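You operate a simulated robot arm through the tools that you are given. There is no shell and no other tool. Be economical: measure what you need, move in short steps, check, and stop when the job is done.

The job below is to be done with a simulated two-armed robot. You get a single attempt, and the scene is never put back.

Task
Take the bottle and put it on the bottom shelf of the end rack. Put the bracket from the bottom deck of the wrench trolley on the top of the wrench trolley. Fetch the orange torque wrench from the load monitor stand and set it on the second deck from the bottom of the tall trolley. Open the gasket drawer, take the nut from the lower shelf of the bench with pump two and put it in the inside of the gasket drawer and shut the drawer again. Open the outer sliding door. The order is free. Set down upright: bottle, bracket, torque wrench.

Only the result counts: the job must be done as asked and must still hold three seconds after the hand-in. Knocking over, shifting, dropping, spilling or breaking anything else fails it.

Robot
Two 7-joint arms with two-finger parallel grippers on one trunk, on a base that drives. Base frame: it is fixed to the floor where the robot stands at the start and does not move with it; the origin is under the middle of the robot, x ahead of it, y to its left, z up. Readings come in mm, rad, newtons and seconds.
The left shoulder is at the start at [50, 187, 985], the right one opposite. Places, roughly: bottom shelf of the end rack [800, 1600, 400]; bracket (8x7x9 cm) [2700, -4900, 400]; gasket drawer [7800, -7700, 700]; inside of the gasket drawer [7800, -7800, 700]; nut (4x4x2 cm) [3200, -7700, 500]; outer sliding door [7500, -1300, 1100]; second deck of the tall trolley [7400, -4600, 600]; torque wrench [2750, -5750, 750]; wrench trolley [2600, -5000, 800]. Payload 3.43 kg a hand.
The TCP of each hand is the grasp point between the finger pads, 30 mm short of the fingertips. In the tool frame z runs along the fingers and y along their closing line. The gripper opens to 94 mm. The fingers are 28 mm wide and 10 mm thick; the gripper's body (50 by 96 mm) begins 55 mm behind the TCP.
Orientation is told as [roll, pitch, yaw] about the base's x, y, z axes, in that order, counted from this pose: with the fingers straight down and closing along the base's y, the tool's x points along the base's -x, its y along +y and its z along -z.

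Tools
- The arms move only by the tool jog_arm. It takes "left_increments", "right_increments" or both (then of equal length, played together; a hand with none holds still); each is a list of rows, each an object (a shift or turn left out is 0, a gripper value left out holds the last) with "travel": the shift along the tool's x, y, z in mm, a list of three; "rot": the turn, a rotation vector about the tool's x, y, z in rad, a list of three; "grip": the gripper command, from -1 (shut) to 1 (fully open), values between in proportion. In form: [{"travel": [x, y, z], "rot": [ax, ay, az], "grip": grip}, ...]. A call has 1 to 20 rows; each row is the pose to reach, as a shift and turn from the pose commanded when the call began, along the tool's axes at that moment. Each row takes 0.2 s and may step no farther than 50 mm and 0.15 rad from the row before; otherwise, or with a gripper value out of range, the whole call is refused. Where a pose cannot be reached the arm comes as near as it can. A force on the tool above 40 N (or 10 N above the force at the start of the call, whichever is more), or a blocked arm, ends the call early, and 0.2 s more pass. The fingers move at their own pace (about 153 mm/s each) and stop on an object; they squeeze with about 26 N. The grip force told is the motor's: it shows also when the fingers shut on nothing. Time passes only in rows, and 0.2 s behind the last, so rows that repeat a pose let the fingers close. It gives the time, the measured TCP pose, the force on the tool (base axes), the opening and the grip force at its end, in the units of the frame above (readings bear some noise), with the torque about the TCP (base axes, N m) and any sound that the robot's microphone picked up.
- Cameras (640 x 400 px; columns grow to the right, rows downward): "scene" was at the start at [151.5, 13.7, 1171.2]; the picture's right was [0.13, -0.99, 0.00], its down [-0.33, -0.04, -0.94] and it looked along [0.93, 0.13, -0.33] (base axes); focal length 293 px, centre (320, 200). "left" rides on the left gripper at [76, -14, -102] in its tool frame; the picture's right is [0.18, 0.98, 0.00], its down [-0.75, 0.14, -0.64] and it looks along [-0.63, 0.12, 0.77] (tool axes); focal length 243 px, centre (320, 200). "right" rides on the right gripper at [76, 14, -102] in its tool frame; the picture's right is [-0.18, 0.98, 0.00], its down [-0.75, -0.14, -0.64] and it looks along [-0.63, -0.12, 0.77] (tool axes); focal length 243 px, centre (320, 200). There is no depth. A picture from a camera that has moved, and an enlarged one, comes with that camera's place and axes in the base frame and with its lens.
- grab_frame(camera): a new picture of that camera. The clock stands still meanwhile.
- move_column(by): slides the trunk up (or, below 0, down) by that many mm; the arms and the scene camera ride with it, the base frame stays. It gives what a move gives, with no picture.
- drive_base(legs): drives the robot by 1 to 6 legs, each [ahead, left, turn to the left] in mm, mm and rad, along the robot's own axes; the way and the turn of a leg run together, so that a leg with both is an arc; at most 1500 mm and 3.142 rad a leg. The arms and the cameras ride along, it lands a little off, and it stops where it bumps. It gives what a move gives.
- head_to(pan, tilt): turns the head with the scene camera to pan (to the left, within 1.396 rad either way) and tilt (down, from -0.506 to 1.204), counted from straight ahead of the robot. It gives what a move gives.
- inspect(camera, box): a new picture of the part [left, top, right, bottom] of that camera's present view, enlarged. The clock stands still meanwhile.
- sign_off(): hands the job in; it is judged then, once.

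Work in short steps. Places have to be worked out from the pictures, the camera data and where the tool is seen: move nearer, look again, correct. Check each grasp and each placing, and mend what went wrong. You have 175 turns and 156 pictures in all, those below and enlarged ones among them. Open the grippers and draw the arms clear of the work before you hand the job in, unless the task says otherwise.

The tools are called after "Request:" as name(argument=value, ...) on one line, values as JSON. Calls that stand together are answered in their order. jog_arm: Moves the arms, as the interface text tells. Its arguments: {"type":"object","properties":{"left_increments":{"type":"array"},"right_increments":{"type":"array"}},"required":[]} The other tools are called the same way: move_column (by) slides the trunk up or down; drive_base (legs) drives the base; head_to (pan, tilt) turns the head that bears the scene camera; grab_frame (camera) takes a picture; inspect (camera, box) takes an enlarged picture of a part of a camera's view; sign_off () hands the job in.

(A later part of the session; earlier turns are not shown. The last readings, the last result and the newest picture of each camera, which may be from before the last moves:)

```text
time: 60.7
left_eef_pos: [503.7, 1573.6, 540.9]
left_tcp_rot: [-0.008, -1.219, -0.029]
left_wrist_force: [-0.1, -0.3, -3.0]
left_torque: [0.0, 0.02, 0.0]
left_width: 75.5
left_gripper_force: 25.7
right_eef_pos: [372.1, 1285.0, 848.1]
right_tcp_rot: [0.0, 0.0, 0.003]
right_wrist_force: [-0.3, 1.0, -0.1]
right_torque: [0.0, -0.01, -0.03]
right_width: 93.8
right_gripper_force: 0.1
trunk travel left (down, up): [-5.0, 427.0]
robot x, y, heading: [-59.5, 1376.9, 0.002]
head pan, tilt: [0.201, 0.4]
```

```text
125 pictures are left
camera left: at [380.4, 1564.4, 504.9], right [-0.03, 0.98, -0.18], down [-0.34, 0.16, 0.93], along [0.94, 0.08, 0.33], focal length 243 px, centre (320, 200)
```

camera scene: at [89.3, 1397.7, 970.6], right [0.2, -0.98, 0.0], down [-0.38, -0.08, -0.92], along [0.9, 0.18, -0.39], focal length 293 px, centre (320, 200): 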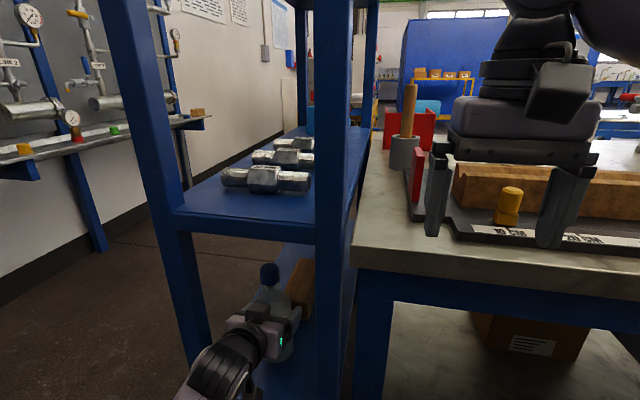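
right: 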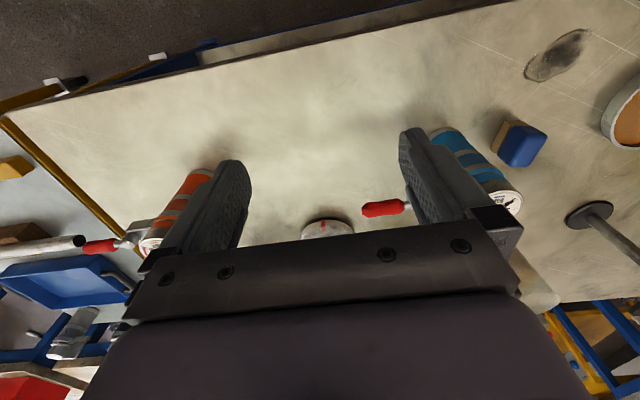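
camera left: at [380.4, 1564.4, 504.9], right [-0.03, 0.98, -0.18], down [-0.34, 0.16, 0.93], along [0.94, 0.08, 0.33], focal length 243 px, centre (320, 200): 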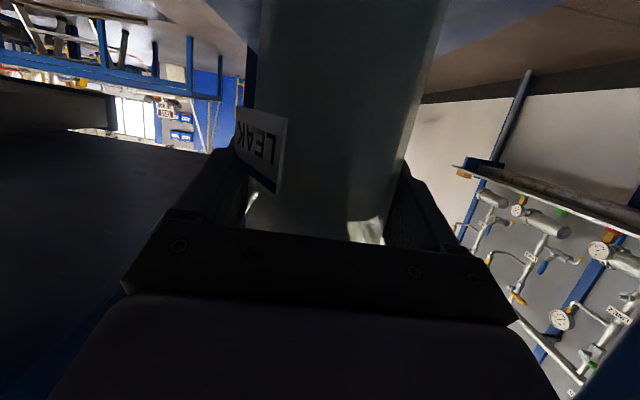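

Inside and clear. I lower 44 mm in steps and read the force for contact.

Request:
jog_arm(left_increments=[{"travel": [14, 0, 5]}, {"travel": [28, 0, 10]}, {"travel": [38, 0, 14]}, {"travel": [42, 0, 15.3]}])

Request:
jog_arm(left_increments=[{"travel": [2.8, 0, 1]}, {"travel": [2.8, 0, 1]}])

Request:
grab_frame(camera="scene")

```text
time: 61.7
left_eef_pos: [508.5, 1580.9, 510.6]
left_tcp_rot: [0.031, -1.247, -0.059]
left_wrist_force: [3.5, -5.9, 13.2]
left_torque: [-0.24, 0.35, 0.12]
left_width: 75.4
left_gripper_force: 26.0
right_eef_pos: [370.3, 1285.4, 851.5]
right_tcp_rot: [-0.001, -0.004, 0.002]
right_wrist_force: [0.0, -0.5, 0.3]
right_torque: [-0.01, 0.0, 0.0]
right_width: 94.1
right_gripper_force: 0.0
trunk travel left (down, up): [-5.0, 427.0]
robot x, y, heading: [-62.5, 1378.0, 0.002]
head pan, tilt: [0.201, 0.4]
```

```text
time: 62.3
left_eef_pos: [507.9, 1582.9, 509.4]
left_tcp_rot: [0.045, -1.25, -0.067]
left_wrist_force: [2.4, -7.5, 15.7]
left_torque: [-0.3, 0.05, 0.02]
left_width: 75.2
left_gripper_force: 26.3
right_eef_pos: [371.5, 1285.9, 849.8]
right_tcp_rot: [-0.003, -0.003, 0.001]
right_wrist_force: [-0.9, -0.5, -0.8]
right_torque: [0.0, -0.03, -0.01]
right_width: 93.6
right_gripper_force: 0.1
trunk travel left (down, up): [-5.0, 427.0]
robot x, y, heading: [-60.9, 1377.1, 0.006]
head pan, tilt: [0.201, 0.4]
```

```text
124 pictures are left
camera scene: at [87.5, 1398.1, 971.5], right [0.2, -0.98, 0.0], down [-0.38, -0.08, -0.92], along [0.9, 0.18, -0.39], focal length 293 px, centre (320, 200)
```

scene: 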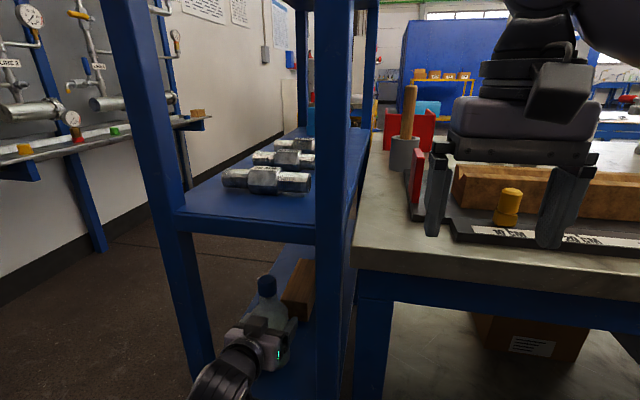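

There is a contact at TCP z≈510 (≈18 N up). I look with the wrist camera and zoom to see whether the base sits on the shelf.

Request:
grab_frame(camera="left")

Request:
head_to(pan=0.4, tilt=0.8)

Request:
grab_frame(camera="scene")

```text
123 pictures are left
camera left: at [386.8, 1573.6, 468.3], right [-0.03, 0.99, -0.16], down [-0.37, 0.14, 0.92], along [0.93, 0.09, 0.36], focal length 243 px, centre (320, 200)
```

left: 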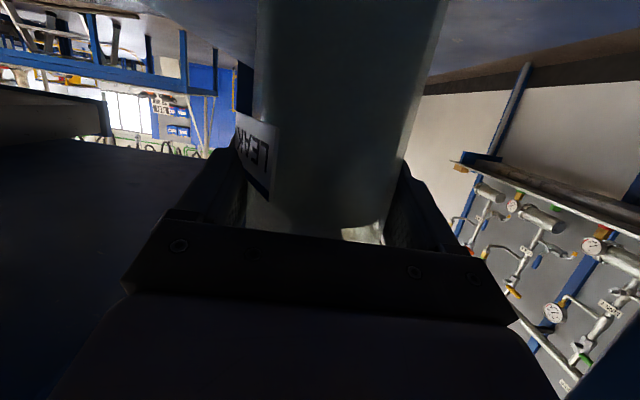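

```text
time: 63.1
left_eef_pos: [508.9, 1584.1, 507.3]
left_tcp_rot: [0.042, -1.251, -0.068]
left_wrist_force: [2.5, -4.5, 19.1]
left_torque: [-0.36, 0.08, -0.18]
left_width: 75.3
left_gripper_force: 26.5
right_eef_pos: [369.8, 1286.3, 850.9]
right_tcp_rot: [-0.001, -0.003, 0.003]
right_wrist_force: [0.4, 0.0, 0.1]
right_torque: [-0.01, -0.01, -0.02]
right_width: 93.9
right_gripper_force: 0.1
trunk travel left (down, up): [-5.0, 427.0]
robot x, y, heading: [-56.1, 1377.2, 0.004]
head pan, tilt: [0.4, 0.799]
```

```text
122 pictures are left
camera scene: at [71.2, 1411.3, 935.9], right [0.39, -0.92, 0.0], down [-0.66, -0.28, -0.7], along [0.64, 0.27, -0.72], focal length 293 px, centre (320, 200)
```

scene: 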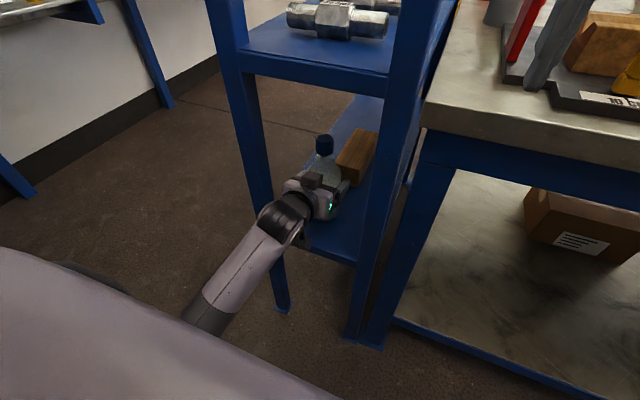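

The shelf measures z≈415 here, so the bottle base is on it, slightly over-pressed. I relieve the press by 11 mm and read the pose.

Request:
jog_arm(left_increments=[{"travel": [-10.3, 0, -3.8]}, {"travel": [-10.3, 0, -3.8]}])

```text
time: 63.7
left_eef_pos: [506.1, 1585.5, 505.6]
left_tcp_rot: [0.036, -1.226, -0.061]
left_wrist_force: [1.4, 0.2, 9.9]
left_torque: [-0.17, -0.41, 0.03]
left_width: 74.7
left_gripper_force: 26.2
right_eef_pos: [370.0, 1287.9, 848.8]
right_tcp_rot: [-0.002, -0.002, 0.005]
right_wrist_force: [0.1, 0.8, -0.3]
right_torque: [-0.02, 0.03, -0.03]
right_width: 94.0
right_gripper_force: 0.1
trunk travel left (down, up): [-5.0, 427.0]
robot x, y, heading: [-59.5, 1379.2, 0.005]
head pan, tilt: [0.4, 0.799]
```

Still ~14 N of push with a 10 mm sideways offset; I relieve further.

Request:
jog_arm(left_increments=[{"travel": [-5.6, 0, -2.1]}, {"travel": [-5.6, 0, -2.1]}, {"travel": [-5.6, 0, -2.1]}])

Request:
inspect(camera="scene", box=[240, 110, 400, 270])

```text
time: 64.5
left_eef_pos: [504.2, 1585.3, 508.0]
left_tcp_rot: [0.032, -1.214, -0.058]
left_wrist_force: [2.2, 0.2, 1.9]
left_torque: [-0.03, -0.35, 0.04]
left_width: 74.9
left_gripper_force: 26.0
right_eef_pos: [373.9, 1288.9, 848.2]
right_tcp_rot: [-0.006, 0.003, 0.001]
right_wrist_force: [0.7, 0.9, -0.9]
right_torque: [-0.01, 0.0, 0.0]
right_width: 93.8
right_gripper_force: 0.1
trunk travel left (down, up): [-5.0, 427.0]
robot x, y, heading: [-59.8, 1376.5, 0.001]
head pan, tilt: [0.4, 0.799]
```

```text
2.50 times, centred on (320, 190) of scene
camera zoom: at [74.5, 1413.9, 934.4], right [0.39, -0.92, 0.0], down [-0.66, -0.28, -0.69], along [0.64, 0.27, -0.72], focal length 732 px, centre (320, 225)
```

zoom: 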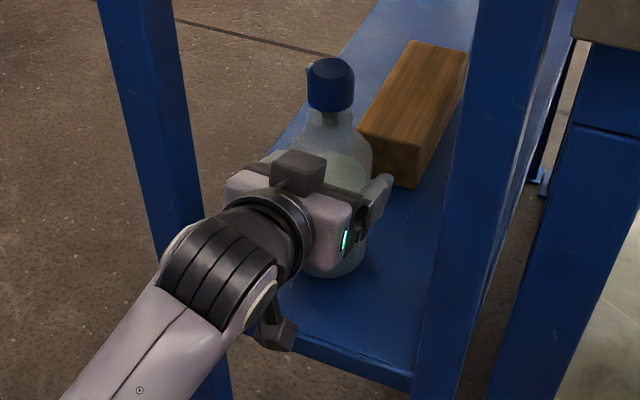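

The base rests on the shelf with light residual load, block untouched. I open and then withdraw straight back along the hand.

Request:
jog_arm(left_increments=[{"grip": 0.9}, {"grip": 1}, {"grip": 1}])

Request:
grab_frame(camera="left")

```text
time: 65.3
left_eef_pos: [504.4, 1584.8, 507.9]
left_tcp_rot: [0.027, -1.217, -0.055]
left_wrist_force: [0.4, 0.4, -0.5]
left_torque: [-0.03, 0.01, -0.03]
left_width: 94.2
left_gripper_force: 0.0
right_eef_pos: [374.1, 1288.4, 848.0]
right_tcp_rot: [-0.006, 0.002, 0.002]
right_wrist_force: [-0.1, 0.1, 0.7]
right_torque: [0.0, 0.02, 0.01]
right_width: 93.9
right_gripper_force: 0.0
trunk travel left (down, up): [-5.0, 427.0]
robot x, y, heading: [-62.7, 1379.8, -0.002]
head pan, tilt: [0.4, 0.799]
```

```text
120 pictures are left
camera left: at [381.1, 1574.3, 471.3], right [-0.04, 0.99, -0.16], down [-0.34, 0.14, 0.93], along [0.94, 0.09, 0.33], focal length 243 px, centre (320, 200)
```

left: 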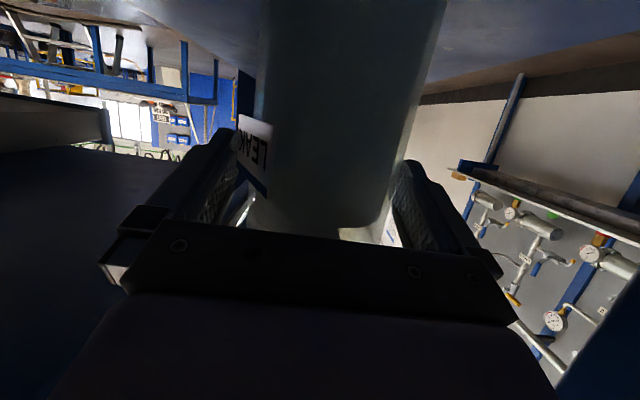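

Fingers are open on both sides. I withdraw 130 mm.

Request:
jog_arm(left_increments=[{"travel": [5, 0, -14]}, {"travel": [14, 0, -38]}, {"travel": [28, 0, -75]}, {"travel": [45, 0, -122]}])

Request:
drive_base(legs=[[-300, 0, 0]])

Request:
head_to(pan=0.3, tilt=0.4)

Request:
inspect(camera="scene", box=[160, 130, 480, 330])

```text
time: 66.2
left_eef_pos: [424.8, 1614.7, 522.9]
left_tcp_rot: [0.092, -1.258, -0.071]
left_wrist_force: [7.3, -31.3, -14.1]
left_torque: [-1.17, -0.16, -0.26]
left_width: 76.1
left_gripper_force: 0.0
right_eef_pos: [373.6, 1282.4, 847.7]
right_tcp_rot: [-0.004, 0.003, -0.004]
right_wrist_force: [0.6, 0.9, 0.0]
right_torque: [0.01, 0.04, 0.01]
right_width: 94.1
right_gripper_force: 0.1
trunk travel left (down, up): [-5.0, 427.0]
robot x, y, heading: [-61.9, 1375.0, -0.002]
head pan, tilt: [0.4, 0.799]
stopped in row 4 (left hand): the force on the tool passed its limit (the readings are from after the stop); the commanded pose is now the measured one
```

```text
time: 68.2
left_eef_pos: [138.0, 1614.0, 531.0]
left_tcp_rot: [0.121, -1.273, -0.101]
left_wrist_force: [1.5, 0.1, -0.2]
left_torque: [-0.02, -0.03, 0.0]
left_width: 93.9
left_gripper_force: 0.0
right_eef_pos: [80.7, 1280.6, 849.0]
right_tcp_rot: [-0.001, 0.0, -0.013]
right_wrist_force: [-0.2, 0.2, -0.3]
right_torque: [0.01, 0.02, -0.01]
right_width: 93.8
right_gripper_force: 0.0
trunk travel left (down, up): [-5.0, 427.0]
robot x, y, heading: [-348.9, 1375.2, -0.013]
head pan, tilt: [0.4, 0.799]
```

```text
time: 69.1
left_eef_pos: [139.0, 1613.6, 531.4]
left_tcp_rot: [0.125, -1.273, -0.107]
left_wrist_force: [-1.5, 0.3, 0.4]
left_torque: [-0.01, -0.02, -0.02]
left_width: 94.4
left_gripper_force: 0.0
right_eef_pos: [82.5, 1280.7, 849.4]
right_tcp_rot: [0.001, 0.0, -0.011]
right_wrist_force: [0.5, 0.9, -0.4]
right_torque: [-0.05, 0.01, -0.01]
right_width: 94.0
right_gripper_force: 0.1
trunk travel left (down, up): [-5.0, 427.0]
robot x, y, heading: [-346.8, 1381.6, -0.015]
head pan, tilt: [0.3, 0.4]
```

```text
2.00 times, centred on (320, 230) of scene
camera zoom: at [-201.8, 1406.2, 970.6], right [0.28, -0.96, 0.0], down [-0.37, -0.11, -0.92], along [0.88, 0.26, -0.39], focal length 586 px, centre (320, 140)
```

zoom: 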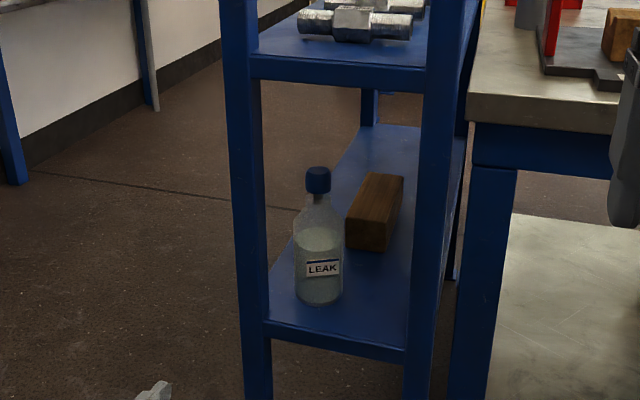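

The bottle stands upright on the bottom shelf. Next I raise the trunk, fold the left hand back to pointing down, then travel down the aisle.

Request:
move_column(by=205)

Request:
jog_arm(left_increments=[{"travel": [-26, 0, -18], "rot": [0, 0.135, 0]}, {"travel": [-52, 0, -36], "rot": [0, 0.27, 0]}, {"travel": [-78, 0, -54], "rot": [0, 0.405, 0]}, {"travel": [-104, 0, -72], "rot": [0, 0.54, 0]}, {"travel": [-130, 0, -90], "rot": [0, 0.675, 0]}, {"travel": [-156, 0, -108], "rot": [0, 0.81, 0]}, {"travel": [-182, 0, -126], "rot": [0, 0.945, 0]}, {"travel": [-208, 0, -144], "rot": [0, 1.08, 0]}, {"travel": [-230, 0, -164], "rot": [0, 1.22, 0]}])

Request:
head_to(pan=0.0, tilt=0.35)

Request:
drive_base(legs=[[250, -1400, 0], [0, 0, -1.55]])

Request:
grab_frame(camera="scene")

```text
time: 71.3
left_eef_pos: [138.3, 1615.0, 736.4]
left_tcp_rot: [0.124, -1.274, -0.104]
left_wrist_force: [0.5, 0.0, -0.3]
left_torque: [0.0, 0.02, 0.0]
left_width: 94.1
left_gripper_force: 0.0
right_eef_pos: [81.6, 1280.9, 1053.6]
right_tcp_rot: [0.001, 0.001, -0.011]
right_wrist_force: [-0.1, -0.3, 0.1]
right_torque: [-0.04, -0.03, 0.01]
right_width: 94.0
right_gripper_force: 0.1
trunk travel left (down, up): [-210.0, 222.0]
robot x, y, heading: [-349.5, 1378.0, -0.014]
head pan, tilt: [0.3, 0.4]
```

```text
time: 72.6
left_eef_pos: [119.7, 1663.3, 840.4]
left_tcp_rot: [0.196, -0.553, -0.008]
left_wrist_force: [-0.1, -0.2, -0.4]
left_torque: [-0.01, 0.0, -0.02]
left_width: 93.9
left_gripper_force: 0.0
left hand out of reach, approached as far as the arm can: row 4, 5, 6
right_eef_pos: [81.8, 1280.2, 1054.2]
right_tcp_rot: [0.0, 0.001, -0.013]
right_wrist_force: [-0.4, -0.1, 0.3]
right_torque: [0.01, -0.03, -0.01]
right_width: 94.0
right_gripper_force: 0.0
trunk travel left (down, up): [-210.0, 222.0]
robot x, y, heading: [-349.6, 1380.2, -0.01]
head pan, tilt: [0.3, 0.4]
stopped in row 6 (left hand): the arm was blocked; the commanded pose is now the measured one
```

```text
time: 73.4
left_eef_pos: [120.6, 1664.2, 839.2]
left_tcp_rot: [0.196, -0.552, -0.008]
left_wrist_force: [0.6, -0.1, -0.1]
left_torque: [-0.04, -0.02, 0.01]
left_width: 94.3
left_gripper_force: 0.0
right_eef_pos: [81.1, 1281.0, 1053.4]
right_tcp_rot: [0.0, 0.0, -0.012]
right_wrist_force: [-0.3, 0.2, 0.5]
right_torque: [0.03, 0.02, 0.0]
right_width: 94.1
right_gripper_force: 0.0
trunk travel left (down, up): [-210.0, 222.0]
robot x, y, heading: [-351.2, 1381.4, -0.008]
head pan, tilt: [0.0, 0.351]
```

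```text
time: 84.2
left_eef_pos: [179.3, -476.6, 839.5]
left_tcp_rot: [0.196, -0.552, -1.545]
left_wrist_force: [0.0, -0.1, 0.0]
left_torque: [-0.01, 0.02, -0.01]
left_width: 93.9
left_gripper_force: 0.1
right_eef_pos: [-206.2, -451.8, 1053.9]
right_tcp_rot: [0.0, 0.0, -1.548]
right_wrist_force: [0.4, 0.0, 0.2]
right_torque: [0.04, -0.03, 0.02]
right_width: 93.9
right_gripper_force: 0.0
trunk travel left (down, up): [-210.0, 222.0]
robot x, y, heading: [-122.2, -19.6, -1.55]
head pan, tilt: [0.0, 0.351]
```

```text
118 pictures are left
camera scene: at [-118.1, -168.3, 1180.2], right [-1.0, -0.02, 0.0], down [-0.01, 0.34, -0.94], along [0.02, -0.94, -0.34], focal length 293 px, centre (320, 200)
```

scene: 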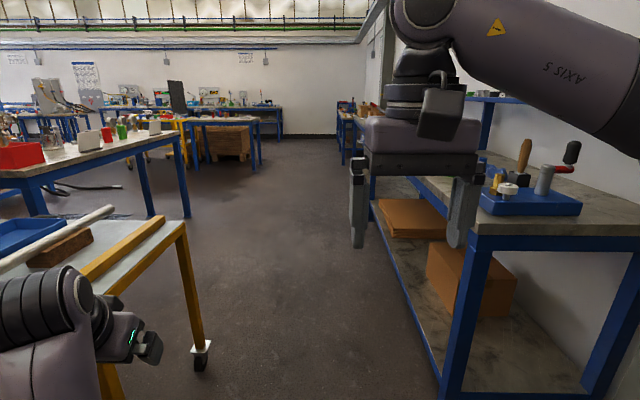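

The left hand stopped partly folded, and a yellow trolley is close on the left. I finish folding it while raising, keeping its reach.

Request:
jog_arm(left_increments=[{"travel": [-12, 0, -20], "rot": [0.04, 0.11, 0.01]}, {"travel": [-24, 0, -40], "rot": [0.08, 0.22, 0.02]}, {"travel": [-36, 0, -60], "rot": [0.118, 0.33, 0.032]}, {"travel": [-48, 0, -80], "rot": [0.157, 0.44, 0.043]}, {"travel": [-60, 0, -100], "rot": [0.196, 0.552, 0.054]}])

Request:
grab_frame(camera="scene")

```text
time: 85.4
left_eef_pos: [238.4, -509.7, 957.6]
left_tcp_rot: [0.001, -0.008, -1.541]
left_wrist_force: [0.5, 0.7, -0.8]
left_torque: [-0.03, 0.02, 0.03]
left_width: 93.9
left_gripper_force: 0.0
left hand out of reach, approached as far as the arm can: row 1, 2, 3, 4, 5
right_eef_pos: [-204.9, -451.5, 1053.9]
right_tcp_rot: [-0.001, 0.0, -1.547]
right_wrist_force: [0.0, -0.3, 0.1]
right_torque: [-0.01, 0.01, 0.04]
right_width: 94.1
right_gripper_force: 0.0
trunk travel left (down, up): [-210.0, 222.0]
robot x, y, heading: [-117.0, -20.4, -1.548]
head pan, tilt: [0.0, 0.351]
```

```text
117 pictures are left
camera scene: at [-117.7, -167.7, 1180.3], right [-1.0, -0.02, 0.0], down [-0.01, 0.34, -0.94], along [0.02, -0.94, -0.34], focal length 293 px, centre (320, 200)
```

scene: 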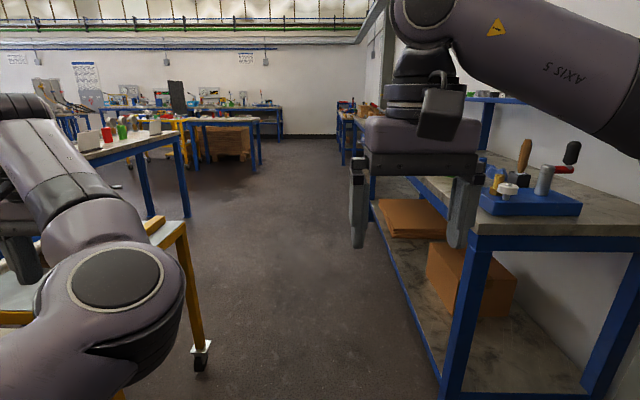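

Now I tuck the left hand: inward 140, back 60, up 80.

Request:
jog_arm(left_increments=[{"travel": [0, -10, -30]}, {"travel": [5, -30, -60]}, {"travel": [10, -60, -80]}, {"travel": [25, -90, -80]}, {"travel": [40, -120, -80]}, {"travel": [60, -150, -80]}])

Request:
grab_frame(camera="scene")

```text
time: 86.8
left_eef_pos: [235.0, -506.2, 1008.3]
left_tcp_rot: [-0.012, 0.006, -1.534]
left_wrist_force: [-0.3, -0.3, 0.6]
left_torque: [0.03, -0.02, 0.0]
left_width: 94.1
left_gripper_force: 0.1
left hand out of reach, approached as far as the arm can: row 1, 2, 3, 4, 5, 6
right_eef_pos: [-206.0, -452.4, 1053.8]
right_tcp_rot: [0.001, 0.0, -1.549]
right_wrist_force: [0.8, 0.9, -0.9]
right_torque: [0.02, -0.02, 0.02]
right_width: 93.8
right_gripper_force: 0.1
trunk travel left (down, up): [-210.0, 222.0]
robot x, y, heading: [-122.6, -18.1, -1.548]
head pan, tilt: [0.0, 0.351]
```

```text
116 pictures are left
camera scene: at [-118.1, -168.3, 1180.2], right [-1.0, -0.02, 0.0], down [-0.01, 0.34, -0.94], along [0.02, -0.94, -0.34], focal length 293 px, centre (320, 200)
```

scene: 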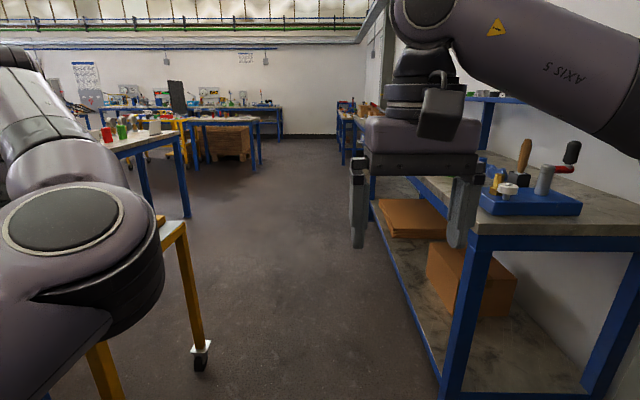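

The arm's elbow is in an odd branch near a limit. I try extending forward and inward to unfold it.

Request:
jog_arm(left_increments=[{"travel": [-40, 0, 0]}, {"travel": [-80, -10, 0]}, {"travel": [-110, -40, 0]}, {"travel": [-120, -80, 0]}, {"travel": [-120, -120, 0]}, {"travel": [-120, -160, 0]}])

Request:
grab_frame(camera="scene")

```text
time: 88.2
left_eef_pos: [70.6, -608.7, 1008.9]
left_tcp_rot: [-0.003, 0.002, -1.546]
left_wrist_force: [-0.3, -0.1, 0.3]
left_torque: [0.0, 0.02, -0.02]
left_width: 94.0
left_gripper_force: 0.1
left hand out of reach, approached as far as the arm can: row 3, 4, 5, 6
right_eef_pos: [-206.5, -451.5, 1054.1]
right_tcp_rot: [0.001, 0.0, -1.548]
right_wrist_force: [-0.1, -0.2, 0.4]
right_torque: [0.02, -0.07, -0.01]
right_width: 94.0
right_gripper_force: 0.0
trunk travel left (down, up): [-210.0, 222.0]
robot x, y, heading: [-121.9, -17.6, -1.552]
head pan, tilt: [0.0, 0.351]
```

```text
115 pictures are left
camera scene: at [-119.1, -168.0, 1180.3], right [-1.0, -0.02, 0.0], down [-0.01, 0.34, -0.94], along [0.02, -0.94, -0.34], focal length 293 px, centre (320, 200)
```

scene: 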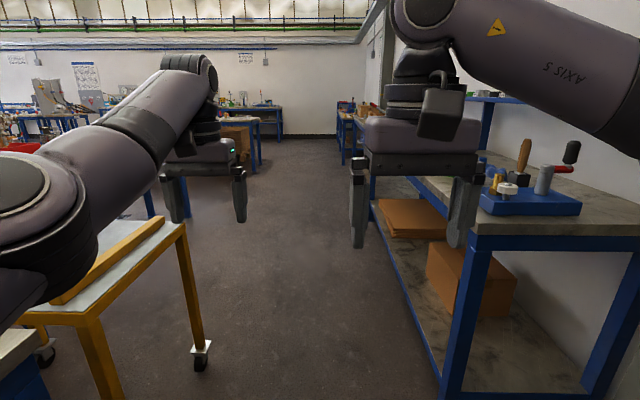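

Good, both arms are forward again. I drive down the aisle past the yellow trolley and look around.

Request:
drive_base(legs=[[1200, 60, 0], [1000, 0, 0]])

Request:
head_to(pan=0.5, tilt=0.25)

Request:
grab_frame(camera="scene")

Request:
head_to(pan=1.25, tilt=0.25)

Request:
grab_frame(camera="scene")

```text
time: 99.2
left_eef_pos: [203.3, -2821.5, 1008.8]
left_tcp_rot: [-0.005, 0.0, -1.532]
left_wrist_force: [0.4, -0.1, 0.8]
left_torque: [0.0, -0.03, 0.03]
left_width: 93.7
left_gripper_force: 0.0
right_eef_pos: [-76.6, -2666.9, 1053.5]
right_tcp_rot: [0.0, 0.002, -1.534]
right_wrist_force: [0.1, 0.1, -0.4]
right_torque: [0.02, 0.02, 0.03]
right_width: 94.0
right_gripper_force: 0.0
trunk travel left (down, up): [-210.0, 222.0]
robot x, y, heading: [-0.6, -2235.8, -1.54]
head pan, tilt: [0.0, 0.351]
```

```text
time: 100.1
left_eef_pos: [202.0, -2823.1, 1008.2]
left_tcp_rot: [-0.005, 0.001, -1.532]
left_wrist_force: [1.3, -1.0, 0.5]
left_torque: [-0.03, -0.01, -0.02]
left_width: 93.9
left_gripper_force: 0.1
right_eef_pos: [-78.2, -2668.0, 1053.8]
right_tcp_rot: [-0.001, -0.001, -1.535]
right_wrist_force: [0.0, -0.7, -0.5]
right_torque: [0.0, -0.02, 0.0]
right_width: 94.0
right_gripper_force: 0.0
trunk travel left (down, up): [-210.0, 222.0]
robot x, y, heading: [0.8, -2229.9, -1.535]
head pan, tilt: [0.499, 0.25]
```

```text
114 pictures are left
camera scene: at [50.3, -2370.6, 1189.6], right [-0.86, -0.51, 0.0], down [-0.13, 0.21, -0.97], along [0.49, -0.83, -0.25], focal length 293 px, centre (320, 200)
```

scene: 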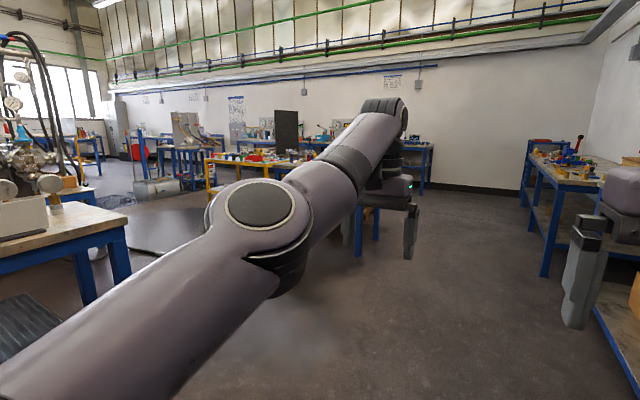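

```text
time: 101.2
left_eef_pos: [202.6, -2822.2, 1007.6]
left_tcp_rot: [-0.005, 0.003, -1.533]
left_wrist_force: [0.5, -0.6, -0.2]
left_torque: [-0.01, -0.01, 0.02]
left_width: 93.9
left_gripper_force: 0.1
right_eef_pos: [-77.9, -2669.4, 1054.2]
right_tcp_rot: [0.0, 0.0, -1.535]
right_wrist_force: [-0.4, 0.0, 0.1]
right_torque: [0.0, -0.02, 0.03]
right_width: 93.9
right_gripper_force: 0.0
trunk travel left (down, up): [-210.0, 222.0]
robot x, y, heading: [0.9, -2233.7, -1.537]
head pan, tilt: [1.25, 0.25]
```

```text
113 pictures are left
camera scene: at [92.4, -2316.6, 1189.7], right [-0.28, -0.96, 0.0], down [-0.24, 0.07, -0.97], along [0.93, -0.27, -0.25], focal length 293 px, centre (320, 200)
```

scene: 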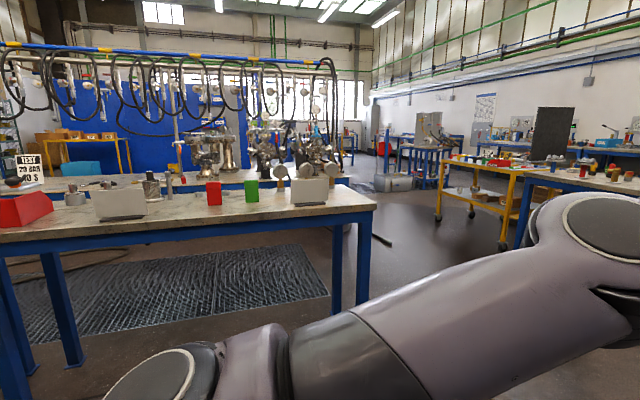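

The yellow two-deck trolley at about (2600, −5000) is the wrench trolley. I drive down to y≈−3500 and across toward it.

Request:
drive_base(legs=[[1350, 0, -0.03], [0, 1300, 0]])

Request:
head_to(pan=0.6, tilt=0.3)

Request:
grab_frame(camera="scene")

```text
time: 113.7
left_eef_pos: [1501.7, -4087.0, 1008.6]
left_tcp_rot: [-0.004, 0.0, -1.518]
left_wrist_force: [0.2, -1.1, -0.6]
left_torque: [0.05, 0.01, 0.01]
left_width: 94.1
left_gripper_force: 0.0
right_eef_pos: [1218.2, -3939.4, 1054.7]
right_tcp_rot: [0.001, 0.001, -1.518]
right_wrist_force: [0.1, 0.2, -0.1]
right_torque: [-0.01, -0.01, 0.0]
right_width: 93.9
right_gripper_force: 0.0
trunk travel left (down, up): [-210.0, 222.0]
robot x, y, heading: [1291.1, -3500.4, -1.521]
head pan, tilt: [1.25, 0.25]
```

```text
time: 114.8
left_eef_pos: [1501.0, -4087.7, 1008.3]
left_tcp_rot: [-0.005, 0.002, -1.516]
left_wrist_force: [1.0, 0.7, -1.2]
left_torque: [-0.01, 0.01, 0.0]
left_width: 93.9
left_gripper_force: 0.1
right_eef_pos: [1219.0, -3938.6, 1054.2]
right_tcp_rot: [-0.002, 0.002, -1.518]
right_wrist_force: [0.6, 0.3, 0.6]
right_torque: [-0.03, 0.01, 0.0]
right_width: 94.2
right_gripper_force: 0.1
trunk travel left (down, up): [-210.0, 222.0]
robot x, y, heading: [1288.8, -3506.6, -1.522]
head pan, tilt: [0.6, 0.3]
```

```text
112 pictures are left
camera scene: at [1349.6, -3633.2, 1184.9], right [-0.79, -0.61, 0.0], down [-0.18, 0.23, -0.96], along [0.58, -0.76, -0.3], focal length 293 px, centre (320, 200)
```

scene: 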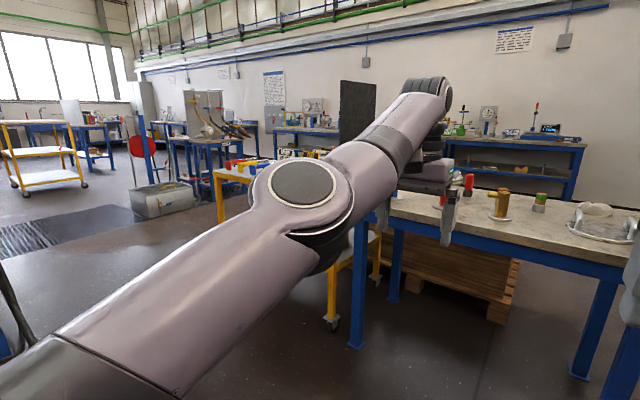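

I continue sideways to stand in front of the trolley.

Request:
drive_base(legs=[[0, 1300, -0.05]])

Request:
head_to(pan=0.0, tilt=0.4)

Request:
grab_frame(camera="scene")

```text
time: 120.8
left_eef_pos: [2718.3, -4064.8, 1008.8]
left_tcp_rot: [-0.005, 0.002, -1.58]
left_wrist_force: [0.1, -0.9, -0.2]
left_torque: [0.03, 0.05, -0.01]
left_width: 94.0
left_gripper_force: 0.0
right_eef_pos: [2446.6, -3896.1, 1054.5]
right_tcp_rot: [0.0, -0.002, -1.583]
right_wrist_force: [-0.1, -0.5, -0.3]
right_torque: [0.02, -0.04, -0.02]
right_width: 93.8
right_gripper_force: 0.0
trunk travel left (down, up): [-210.0, 222.0]
robot x, y, heading: [2545.2, -3463.1, -1.587]
head pan, tilt: [0.6, 0.3]
stopped in leg 1: the robot was blocked; the commanded pose is now the measured one
```

```text
time: 121.8
left_eef_pos: [2717.3, -4064.3, 1008.0]
left_tcp_rot: [-0.006, 0.002, -1.581]
left_wrist_force: [0.2, -0.9, 0.4]
left_torque: [-0.03, -0.02, -0.02]
left_width: 93.9
left_gripper_force: 0.0
right_eef_pos: [2445.0, -3898.4, 1054.0]
right_tcp_rot: [0.0, 0.001, -1.584]
right_wrist_force: [-0.5, -0.1, 0.1]
right_torque: [-0.03, 0.05, 0.01]
right_width: 94.3
right_gripper_force: 0.1
trunk travel left (down, up): [-210.0, 222.0]
robot x, y, heading: [2546.7, -3466.6, -1.576]
head pan, tilt: [0.0, 0.4]
```

```text
111 pictures are left
camera scene: at [2543.7, -3616.8, 1175.7], right [-1.0, 0.01, 0.0], down [0.01, 0.39, -0.92], along [-0.01, -0.92, -0.39], focal length 293 px, centre (320, 200)
```

scene: 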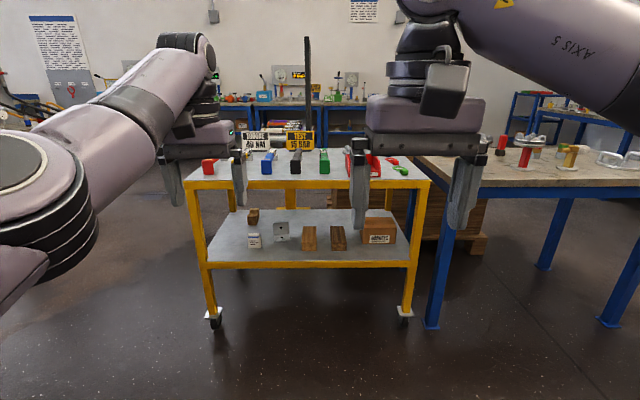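

The wrench trolley is ahead with objects on its lower deck. I zoom on it and look left for what blocked the base.

Request:
inspect(camera="scene", box=[180, 120, 440, 283])

Request:
head_to(pan=1.35, tilt=0.8)

Request:
grab_frame(camera="scene")

```text
2.45 times, centred on (310, 202) of scene
camera zoom: at [2543.7, -3616.8, 1175.7], right [-1.0, 0.01, 0.0], down [0.01, 0.39, -0.92], along [-0.01, -0.92, -0.39], focal length 719 px, centre (344, 196)
```

zoom: 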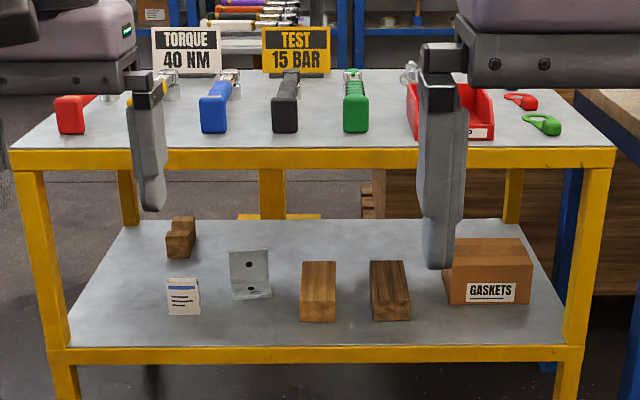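

```text
time: 123.3
left_eef_pos: [2718.3, -4063.6, 1007.5]
left_tcp_rot: [-0.005, 0.002, -1.583]
left_wrist_force: [-0.4, 0.3, 0.6]
left_torque: [0.02, 0.01, -0.02]
left_width: 94.1
left_gripper_force: 0.1
right_eef_pos: [2445.5, -3898.7, 1053.6]
right_tcp_rot: [0.001, 0.0, -1.583]
right_wrist_force: [0.6, -0.6, -0.7]
right_torque: [-0.02, 0.01, 0.03]
right_width: 94.0
right_gripper_force: 0.0
trunk travel left (down, up): [-210.0, 222.0]
robot x, y, heading: [2544.1, -3467.2, -1.582]
head pan, tilt: [1.349, 0.799]
```

```text
109 pictures are left
camera scene: at [2623.3, -3543.1, 1140.6], right [-0.23, -0.97, 0.0], down [-0.7, 0.17, -0.7], along [0.68, -0.16, -0.72], focal length 293 px, centre (320, 200)
```

scene: 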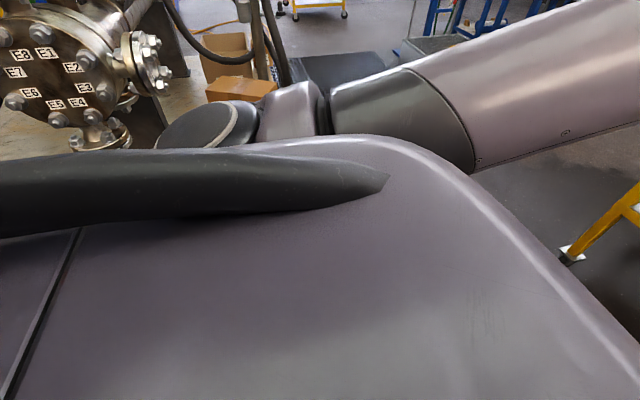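

I bumped a rig standing back-left; moving ahead clears it. The bracket is the upright L-plate at about (2725, −4906, 400); I drive closer and look.

Request:
drive_base(legs=[[470, -20, 0], [0, 300, 0]])

Request:
head_to(pan=-0.1, tilt=0.6)

Request:
grab_frame(camera="scene")

```text
time: 124.0
left_eef_pos: [2718.3, -4065.1, 1007.9]
left_tcp_rot: [-0.004, 0.001, -1.581]
left_wrist_force: [-0.4, -0.8, 0.2]
left_torque: [0.0, 0.01, -0.01]
left_width: 94.1
left_gripper_force: 0.0
right_eef_pos: [2444.3, -3897.7, 1054.6]
right_tcp_rot: [-0.001, -0.003, -1.581]
right_wrist_force: [-0.3, -0.1, 0.2]
right_torque: [-0.01, 0.02, -0.01]
right_width: 94.1
right_gripper_force: 0.1
trunk travel left (down, up): [-210.0, 222.0]
robot x, y, heading: [2546.6, -3466.5, -1.585]
head pan, tilt: [1.349, 0.799]
stopped in leg 1: the robot was blocked; the commanded pose is now the measured one
```

```text
time: 125.6
left_eef_pos: [2717.9, -4065.9, 1008.9]
left_tcp_rot: [-0.004, 0.002, -1.581]
left_wrist_force: [0.1, -0.6, -0.2]
left_torque: [0.01, 0.01, 0.01]
left_width: 94.1
left_gripper_force: 0.1
right_eef_pos: [2446.1, -3898.5, 1054.1]
right_tcp_rot: [0.0, -0.003, -1.581]
right_wrist_force: [-0.1, 0.0, -0.4]
right_torque: [0.01, 0.01, -0.01]
right_width: 93.7
right_gripper_force: 0.1
trunk travel left (down, up): [-210.0, 222.0]
robot x, y, heading: [2545.1, -3465.3, -1.588]
head pan, tilt: [-0.099, 0.6]
```

```text
108 pictures are left
camera scene: at [2534.8, -3612.1, 1157.4], right [-0.99, 0.11, 0.0], down [0.06, 0.56, -0.83], along [-0.09, -0.82, -0.56], focal length 293 px, centre (320, 200)
```

scene: 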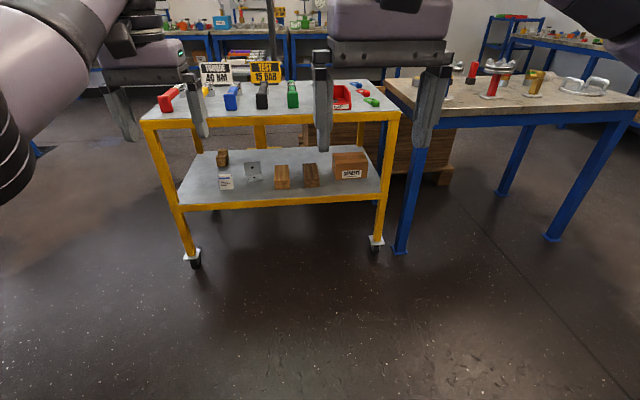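

Ahead is clear, so the base is still touching on its left. I step right first, then ahead.

Request:
drive_base(legs=[[0, -120, 0], [470, 0, 0]])

Request:
grab_frame(camera="scene")

```text
time: 127.6
left_eef_pos: [2596.5, -4102.5, 1006.6]
left_tcp_rot: [-0.007, 0.003, -1.579]
left_wrist_force: [0.1, 0.3, 0.4]
left_torque: [0.01, 0.0, -0.02]
left_width: 94.2
left_gripper_force: 0.0
right_eef_pos: [2321.7, -3936.6, 1052.6]
right_tcp_rot: [0.0, 0.001, -1.582]
right_wrist_force: [-1.0, -1.0, 0.0]
right_torque: [0.01, 0.03, 0.04]
right_width: 94.0
right_gripper_force: 0.0
trunk travel left (down, up): [-210.0, 222.0]
robot x, y, heading: [2418.3, -3503.4, -1.579]
head pan, tilt: [-0.099, 0.6]
stopped in leg 2: the robot was blocked; the commanded pose is now the measured one
```

```text
107 pictures are left
camera scene: at [2411.0, -3650.0, 1157.4], right [-0.99, 0.11, 0.0], down [0.06, 0.56, -0.82], along [-0.09, -0.82, -0.57], focal length 293 px, centre (320, 200)
```

scene: 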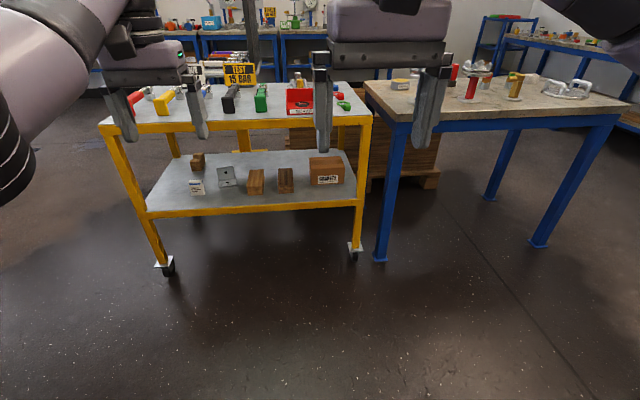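

Blocked again after 38 mm. I look around the base on both sides.

Request:
head_to(pan=-1.39, tilt=0.6)

Request:
grab_frame(camera="scene")

Request:
head_to(pan=0.6, tilt=0.9)

Request:
grab_frame(camera="scene")

Request:
head_to(pan=1.39, tilt=0.4)

Request:
grab_frame(camera="scene")

```text
time: 129.1
left_eef_pos: [2595.7, -4102.6, 1007.0]
left_tcp_rot: [-0.008, 0.005, -1.58]
left_wrist_force: [0.5, -0.1, -0.6]
left_torque: [0.01, 0.05, -0.01]
left_width: 94.2
left_gripper_force: 0.1
right_eef_pos: [2322.6, -3937.4, 1054.1]
right_tcp_rot: [0.0, 0.003, -1.583]
right_wrist_force: [0.4, 0.5, -0.9]
right_torque: [0.0, 0.01, 0.03]
right_width: 94.3
right_gripper_force: 0.0
trunk travel left (down, up): [-210.0, 222.0]
robot x, y, heading: [2417.7, -3503.9, -1.58]
head pan, tilt: [-1.389, 0.6]
```

```text
106 pictures are left
camera scene: at [2333.7, -3577.0, 1157.4], right [-0.17, 0.99, 0.0], down [0.56, 0.1, -0.83], along [-0.81, -0.14, -0.56], focal length 293 px, centre (320, 200)
```

scene: 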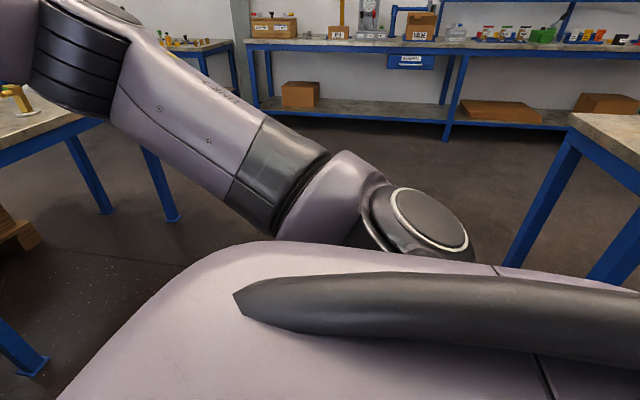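

```text
time: 131.0
left_eef_pos: [2596.1, -4102.9, 1006.2]
left_tcp_rot: [-0.008, 0.002, -1.579]
left_wrist_force: [0.1, -0.8, 0.4]
left_torque: [0.01, 0.01, 0.0]
left_width: 93.9
left_gripper_force: 0.1
right_eef_pos: [2322.3, -3936.2, 1053.5]
right_tcp_rot: [0.0, 0.002, -1.584]
right_wrist_force: [0.7, -0.2, 0.0]
right_torque: [0.0, 0.0, 0.03]
right_width: 93.9
right_gripper_force: 0.1
trunk travel left (down, up): [-210.0, 222.0]
robot x, y, heading: [2426.6, -3502.3, -1.584]
head pan, tilt: [0.6, 0.901]
```

```text
105 pictures are left
camera scene: at [2462.7, -3624.8, 1132.7], right [-0.83, -0.55, 0.0], down [-0.43, 0.65, -0.62], along [0.34, -0.52, -0.78], focal length 293 px, centre (320, 200)
```

scene: 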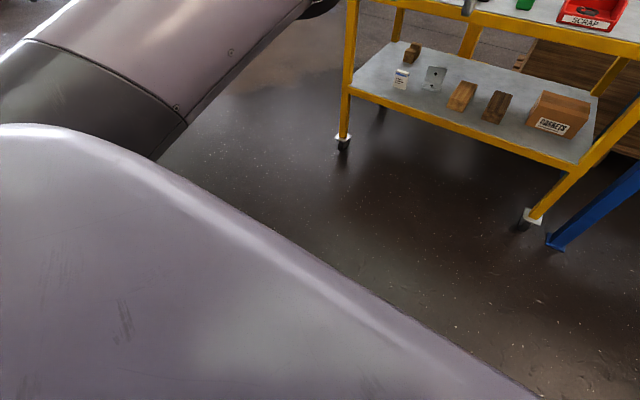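

```text
time: 132.1
left_eef_pos: [2596.6, -4102.5, 1007.3]
left_tcp_rot: [-0.007, 0.004, -1.58]
left_wrist_force: [0.6, 0.2, -0.4]
left_torque: [0.0, 0.01, 0.01]
left_width: 94.2
left_gripper_force: 0.1
right_eef_pos: [2322.0, -3937.4, 1051.6]
right_tcp_rot: [-0.001, 0.001, -1.582]
right_wrist_force: [-0.1, -0.7, -0.5]
right_torque: [0.01, 0.01, 0.0]
right_width: 93.9
right_gripper_force: 0.1
trunk travel left (down, up): [-210.0, 222.0]
robot x, y, heading: [2420.4, -3506.6, -1.586]
head pan, tilt: [1.389, 0.4]
```

```text
104 pictures are left
camera scene: at [2511.7, -3579.9, 1175.6], right [-0.19, -0.98, 0.0], down [-0.38, 0.08, -0.92], along [0.9, -0.18, -0.39], focal length 293 px, centre (320, 200)
```

scene: 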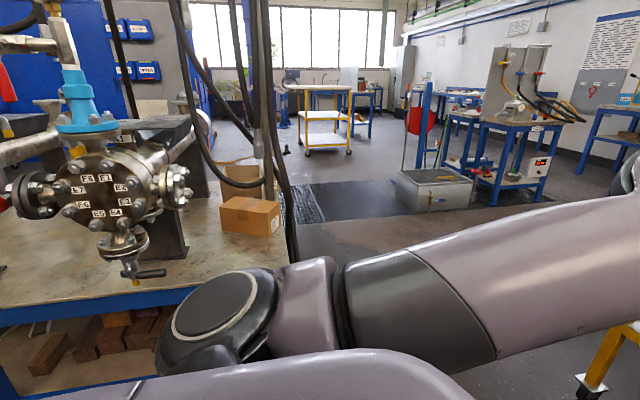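

Earlier pictures show a black bar/hose on the floor around x≥2550, y≈−3750: that is what blocks the base. I go round it: right to x≈2170, trunk up, ahead to y≈−4150, and look back at it.

Request:
move_column(by=150)

Request:
drive_base(legs=[[60, 0, 0]])

Request:
drive_base(legs=[[0, -260, 0], [620, 0, 0]])

Request:
head_to(pan=1.39, tilt=0.7)

Request:
grab_frame(camera="scene")

```text
time: 133.9
left_eef_pos: [2594.6, -4102.4, 1157.4]
left_tcp_rot: [-0.007, 0.004, -1.579]
left_wrist_force: [0.4, -0.3, -0.1]
left_torque: [0.0, 0.01, 0.0]
left_width: 93.9
left_gripper_force: 0.0
right_eef_pos: [2322.2, -3936.8, 1203.2]
right_tcp_rot: [-0.001, 0.003, -1.583]
right_wrist_force: [0.1, 0.9, 0.0]
right_torque: [-0.02, 0.01, -0.01]
right_width: 94.1
right_gripper_force: 0.0
trunk travel left (down, up): [-360.0, 72.0]
robot x, y, heading: [2420.1, -3505.2, -1.584]
head pan, tilt: [1.389, 0.4]
```

```text
time: 134.6
left_eef_pos: [2597.3, -4102.6, 1156.6]
left_tcp_rot: [-0.006, 0.005, -1.577]
left_wrist_force: [0.1, 0.4, 0.1]
left_torque: [-0.01, 0.0, 0.0]
left_width: 94.2
left_gripper_force: 0.1
right_eef_pos: [2322.3, -3937.4, 1203.8]
right_tcp_rot: [0.0, 0.001, -1.58]
right_wrist_force: [-0.6, 0.6, 0.4]
right_torque: [0.01, -0.01, -0.01]
right_width: 94.3
right_gripper_force: 0.1
trunk travel left (down, up): [-360.0, 72.0]
robot x, y, heading: [2418.0, -3509.7, -1.58]
head pan, tilt: [1.389, 0.4]
stopped in leg 1: the robot was blocked; the commanded pose is now the measured one
```

```text
time: 139.5
left_eef_pos: [2349.5, -4716.6, 1155.9]
left_tcp_rot: [-0.008, 0.003, -1.562]
left_wrist_force: [-0.9, 0.3, 0.2]
left_torque: [-0.01, 0.0, -0.01]
left_width: 94.0
left_gripper_force: 0.2
right_eef_pos: [2073.1, -4555.8, 1202.9]
right_tcp_rot: [0.0, 0.002, -1.569]
right_wrist_force: [-0.1, -0.8, -0.1]
right_torque: [0.04, 0.0, -0.03]
right_width: 94.1
right_gripper_force: 0.0
trunk travel left (down, up): [-360.0, 72.0]
robot x, y, heading: [2164.3, -4121.1, -1.566]
head pan, tilt: [1.389, 0.4]
```

```text
time: 140.3
left_eef_pos: [2350.4, -4716.2, 1157.8]
left_tcp_rot: [-0.008, 0.003, -1.563]
left_wrist_force: [0.6, -0.5, 0.2]
left_torque: [-0.02, -0.03, -0.02]
left_width: 93.8
left_gripper_force: 0.0
right_eef_pos: [2074.3, -4555.9, 1203.3]
right_tcp_rot: [-0.001, 0.002, -1.567]
right_wrist_force: [0.7, 0.0, -0.2]
right_torque: [0.01, 0.01, -0.01]
right_width: 93.9
right_gripper_force: 0.1
trunk travel left (down, up): [-360.0, 72.0]
robot x, y, heading: [2162.9, -4120.3, -1.566]
head pan, tilt: [1.389, 0.7]
```

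```text
103 pictures are left
camera scene: at [2250.0, -4194.4, 1298.9], right [-0.18, -0.98, 0.0], down [-0.63, 0.11, -0.77], along [0.75, -0.13, -0.64], focal length 293 px, centre (320, 200)
```

scene: 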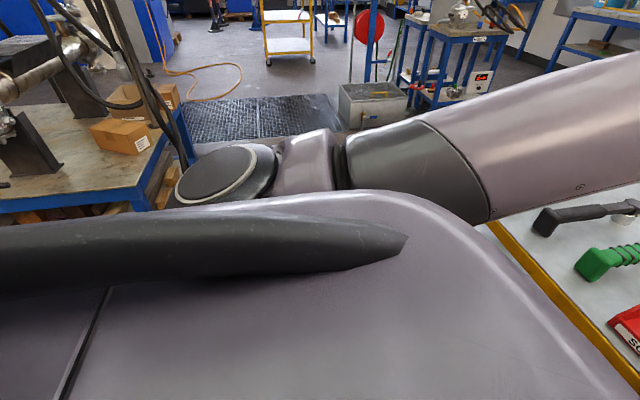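

I'm past it. Now sideways left to x≈2840 in front of the trolley.

Request:
drive_base(legs=[[-10, 330, 0], [0, 350, 0]])

Request:
head_to(pan=-0.15, tilt=0.85)

Request:
grab_frame(camera="scene")

```text
time: 142.2
left_eef_pos: [2625.8, -4708.7, 1158.0]
left_tcp_rot: [-0.006, 0.003, -1.543]
left_wrist_force: [0.0, 0.1, 0.3]
left_torque: [-0.02, -0.03, 0.02]
left_width: 94.1
left_gripper_force: 0.0
right_eef_pos: [2347.4, -4550.2, 1203.5]
right_tcp_rot: [-0.001, 0.0, -1.549]
right_wrist_force: [0.2, 0.0, 0.1]
right_torque: [-0.01, -0.02, 0.01]
right_width: 94.2
right_gripper_force: 0.1
trunk travel left (down, up): [-360.0, 72.0]
robot x, y, heading: [2431.2, -4118.3, -1.554]
head pan, tilt: [1.389, 0.7]
stopped in leg 1: the robot was blocked; the commanded pose is now the measured one
```

```text
time: 143.9
left_eef_pos: [2627.7, -4708.0, 1157.3]
left_tcp_rot: [-0.008, 0.002, -1.543]
left_wrist_force: [0.2, 0.6, 0.6]
left_torque: [-0.02, 0.0, 0.01]
left_width: 94.0
left_gripper_force: 0.1
right_eef_pos: [2348.9, -4550.7, 1202.5]
right_tcp_rot: [0.0, -0.002, -1.546]
right_wrist_force: [-0.1, 0.6, 0.2]
right_torque: [-0.01, -0.02, -0.02]
right_width: 94.0
right_gripper_force: 0.1
trunk travel left (down, up): [-360.0, 72.0]
robot x, y, heading: [2432.3, -4119.3, -1.55]
head pan, tilt: [-0.15, 0.85]
```

```text
102 pictures are left
camera scene: at [2423.7, -4251.1, 1286.6], right [-0.99, 0.13, 0.0], down [0.1, 0.74, -0.66], along [-0.09, -0.65, -0.75], focal length 293 px, centre (320, 200)
```

scene: 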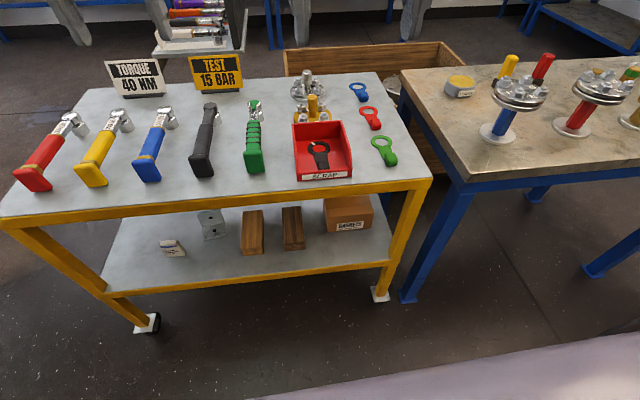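

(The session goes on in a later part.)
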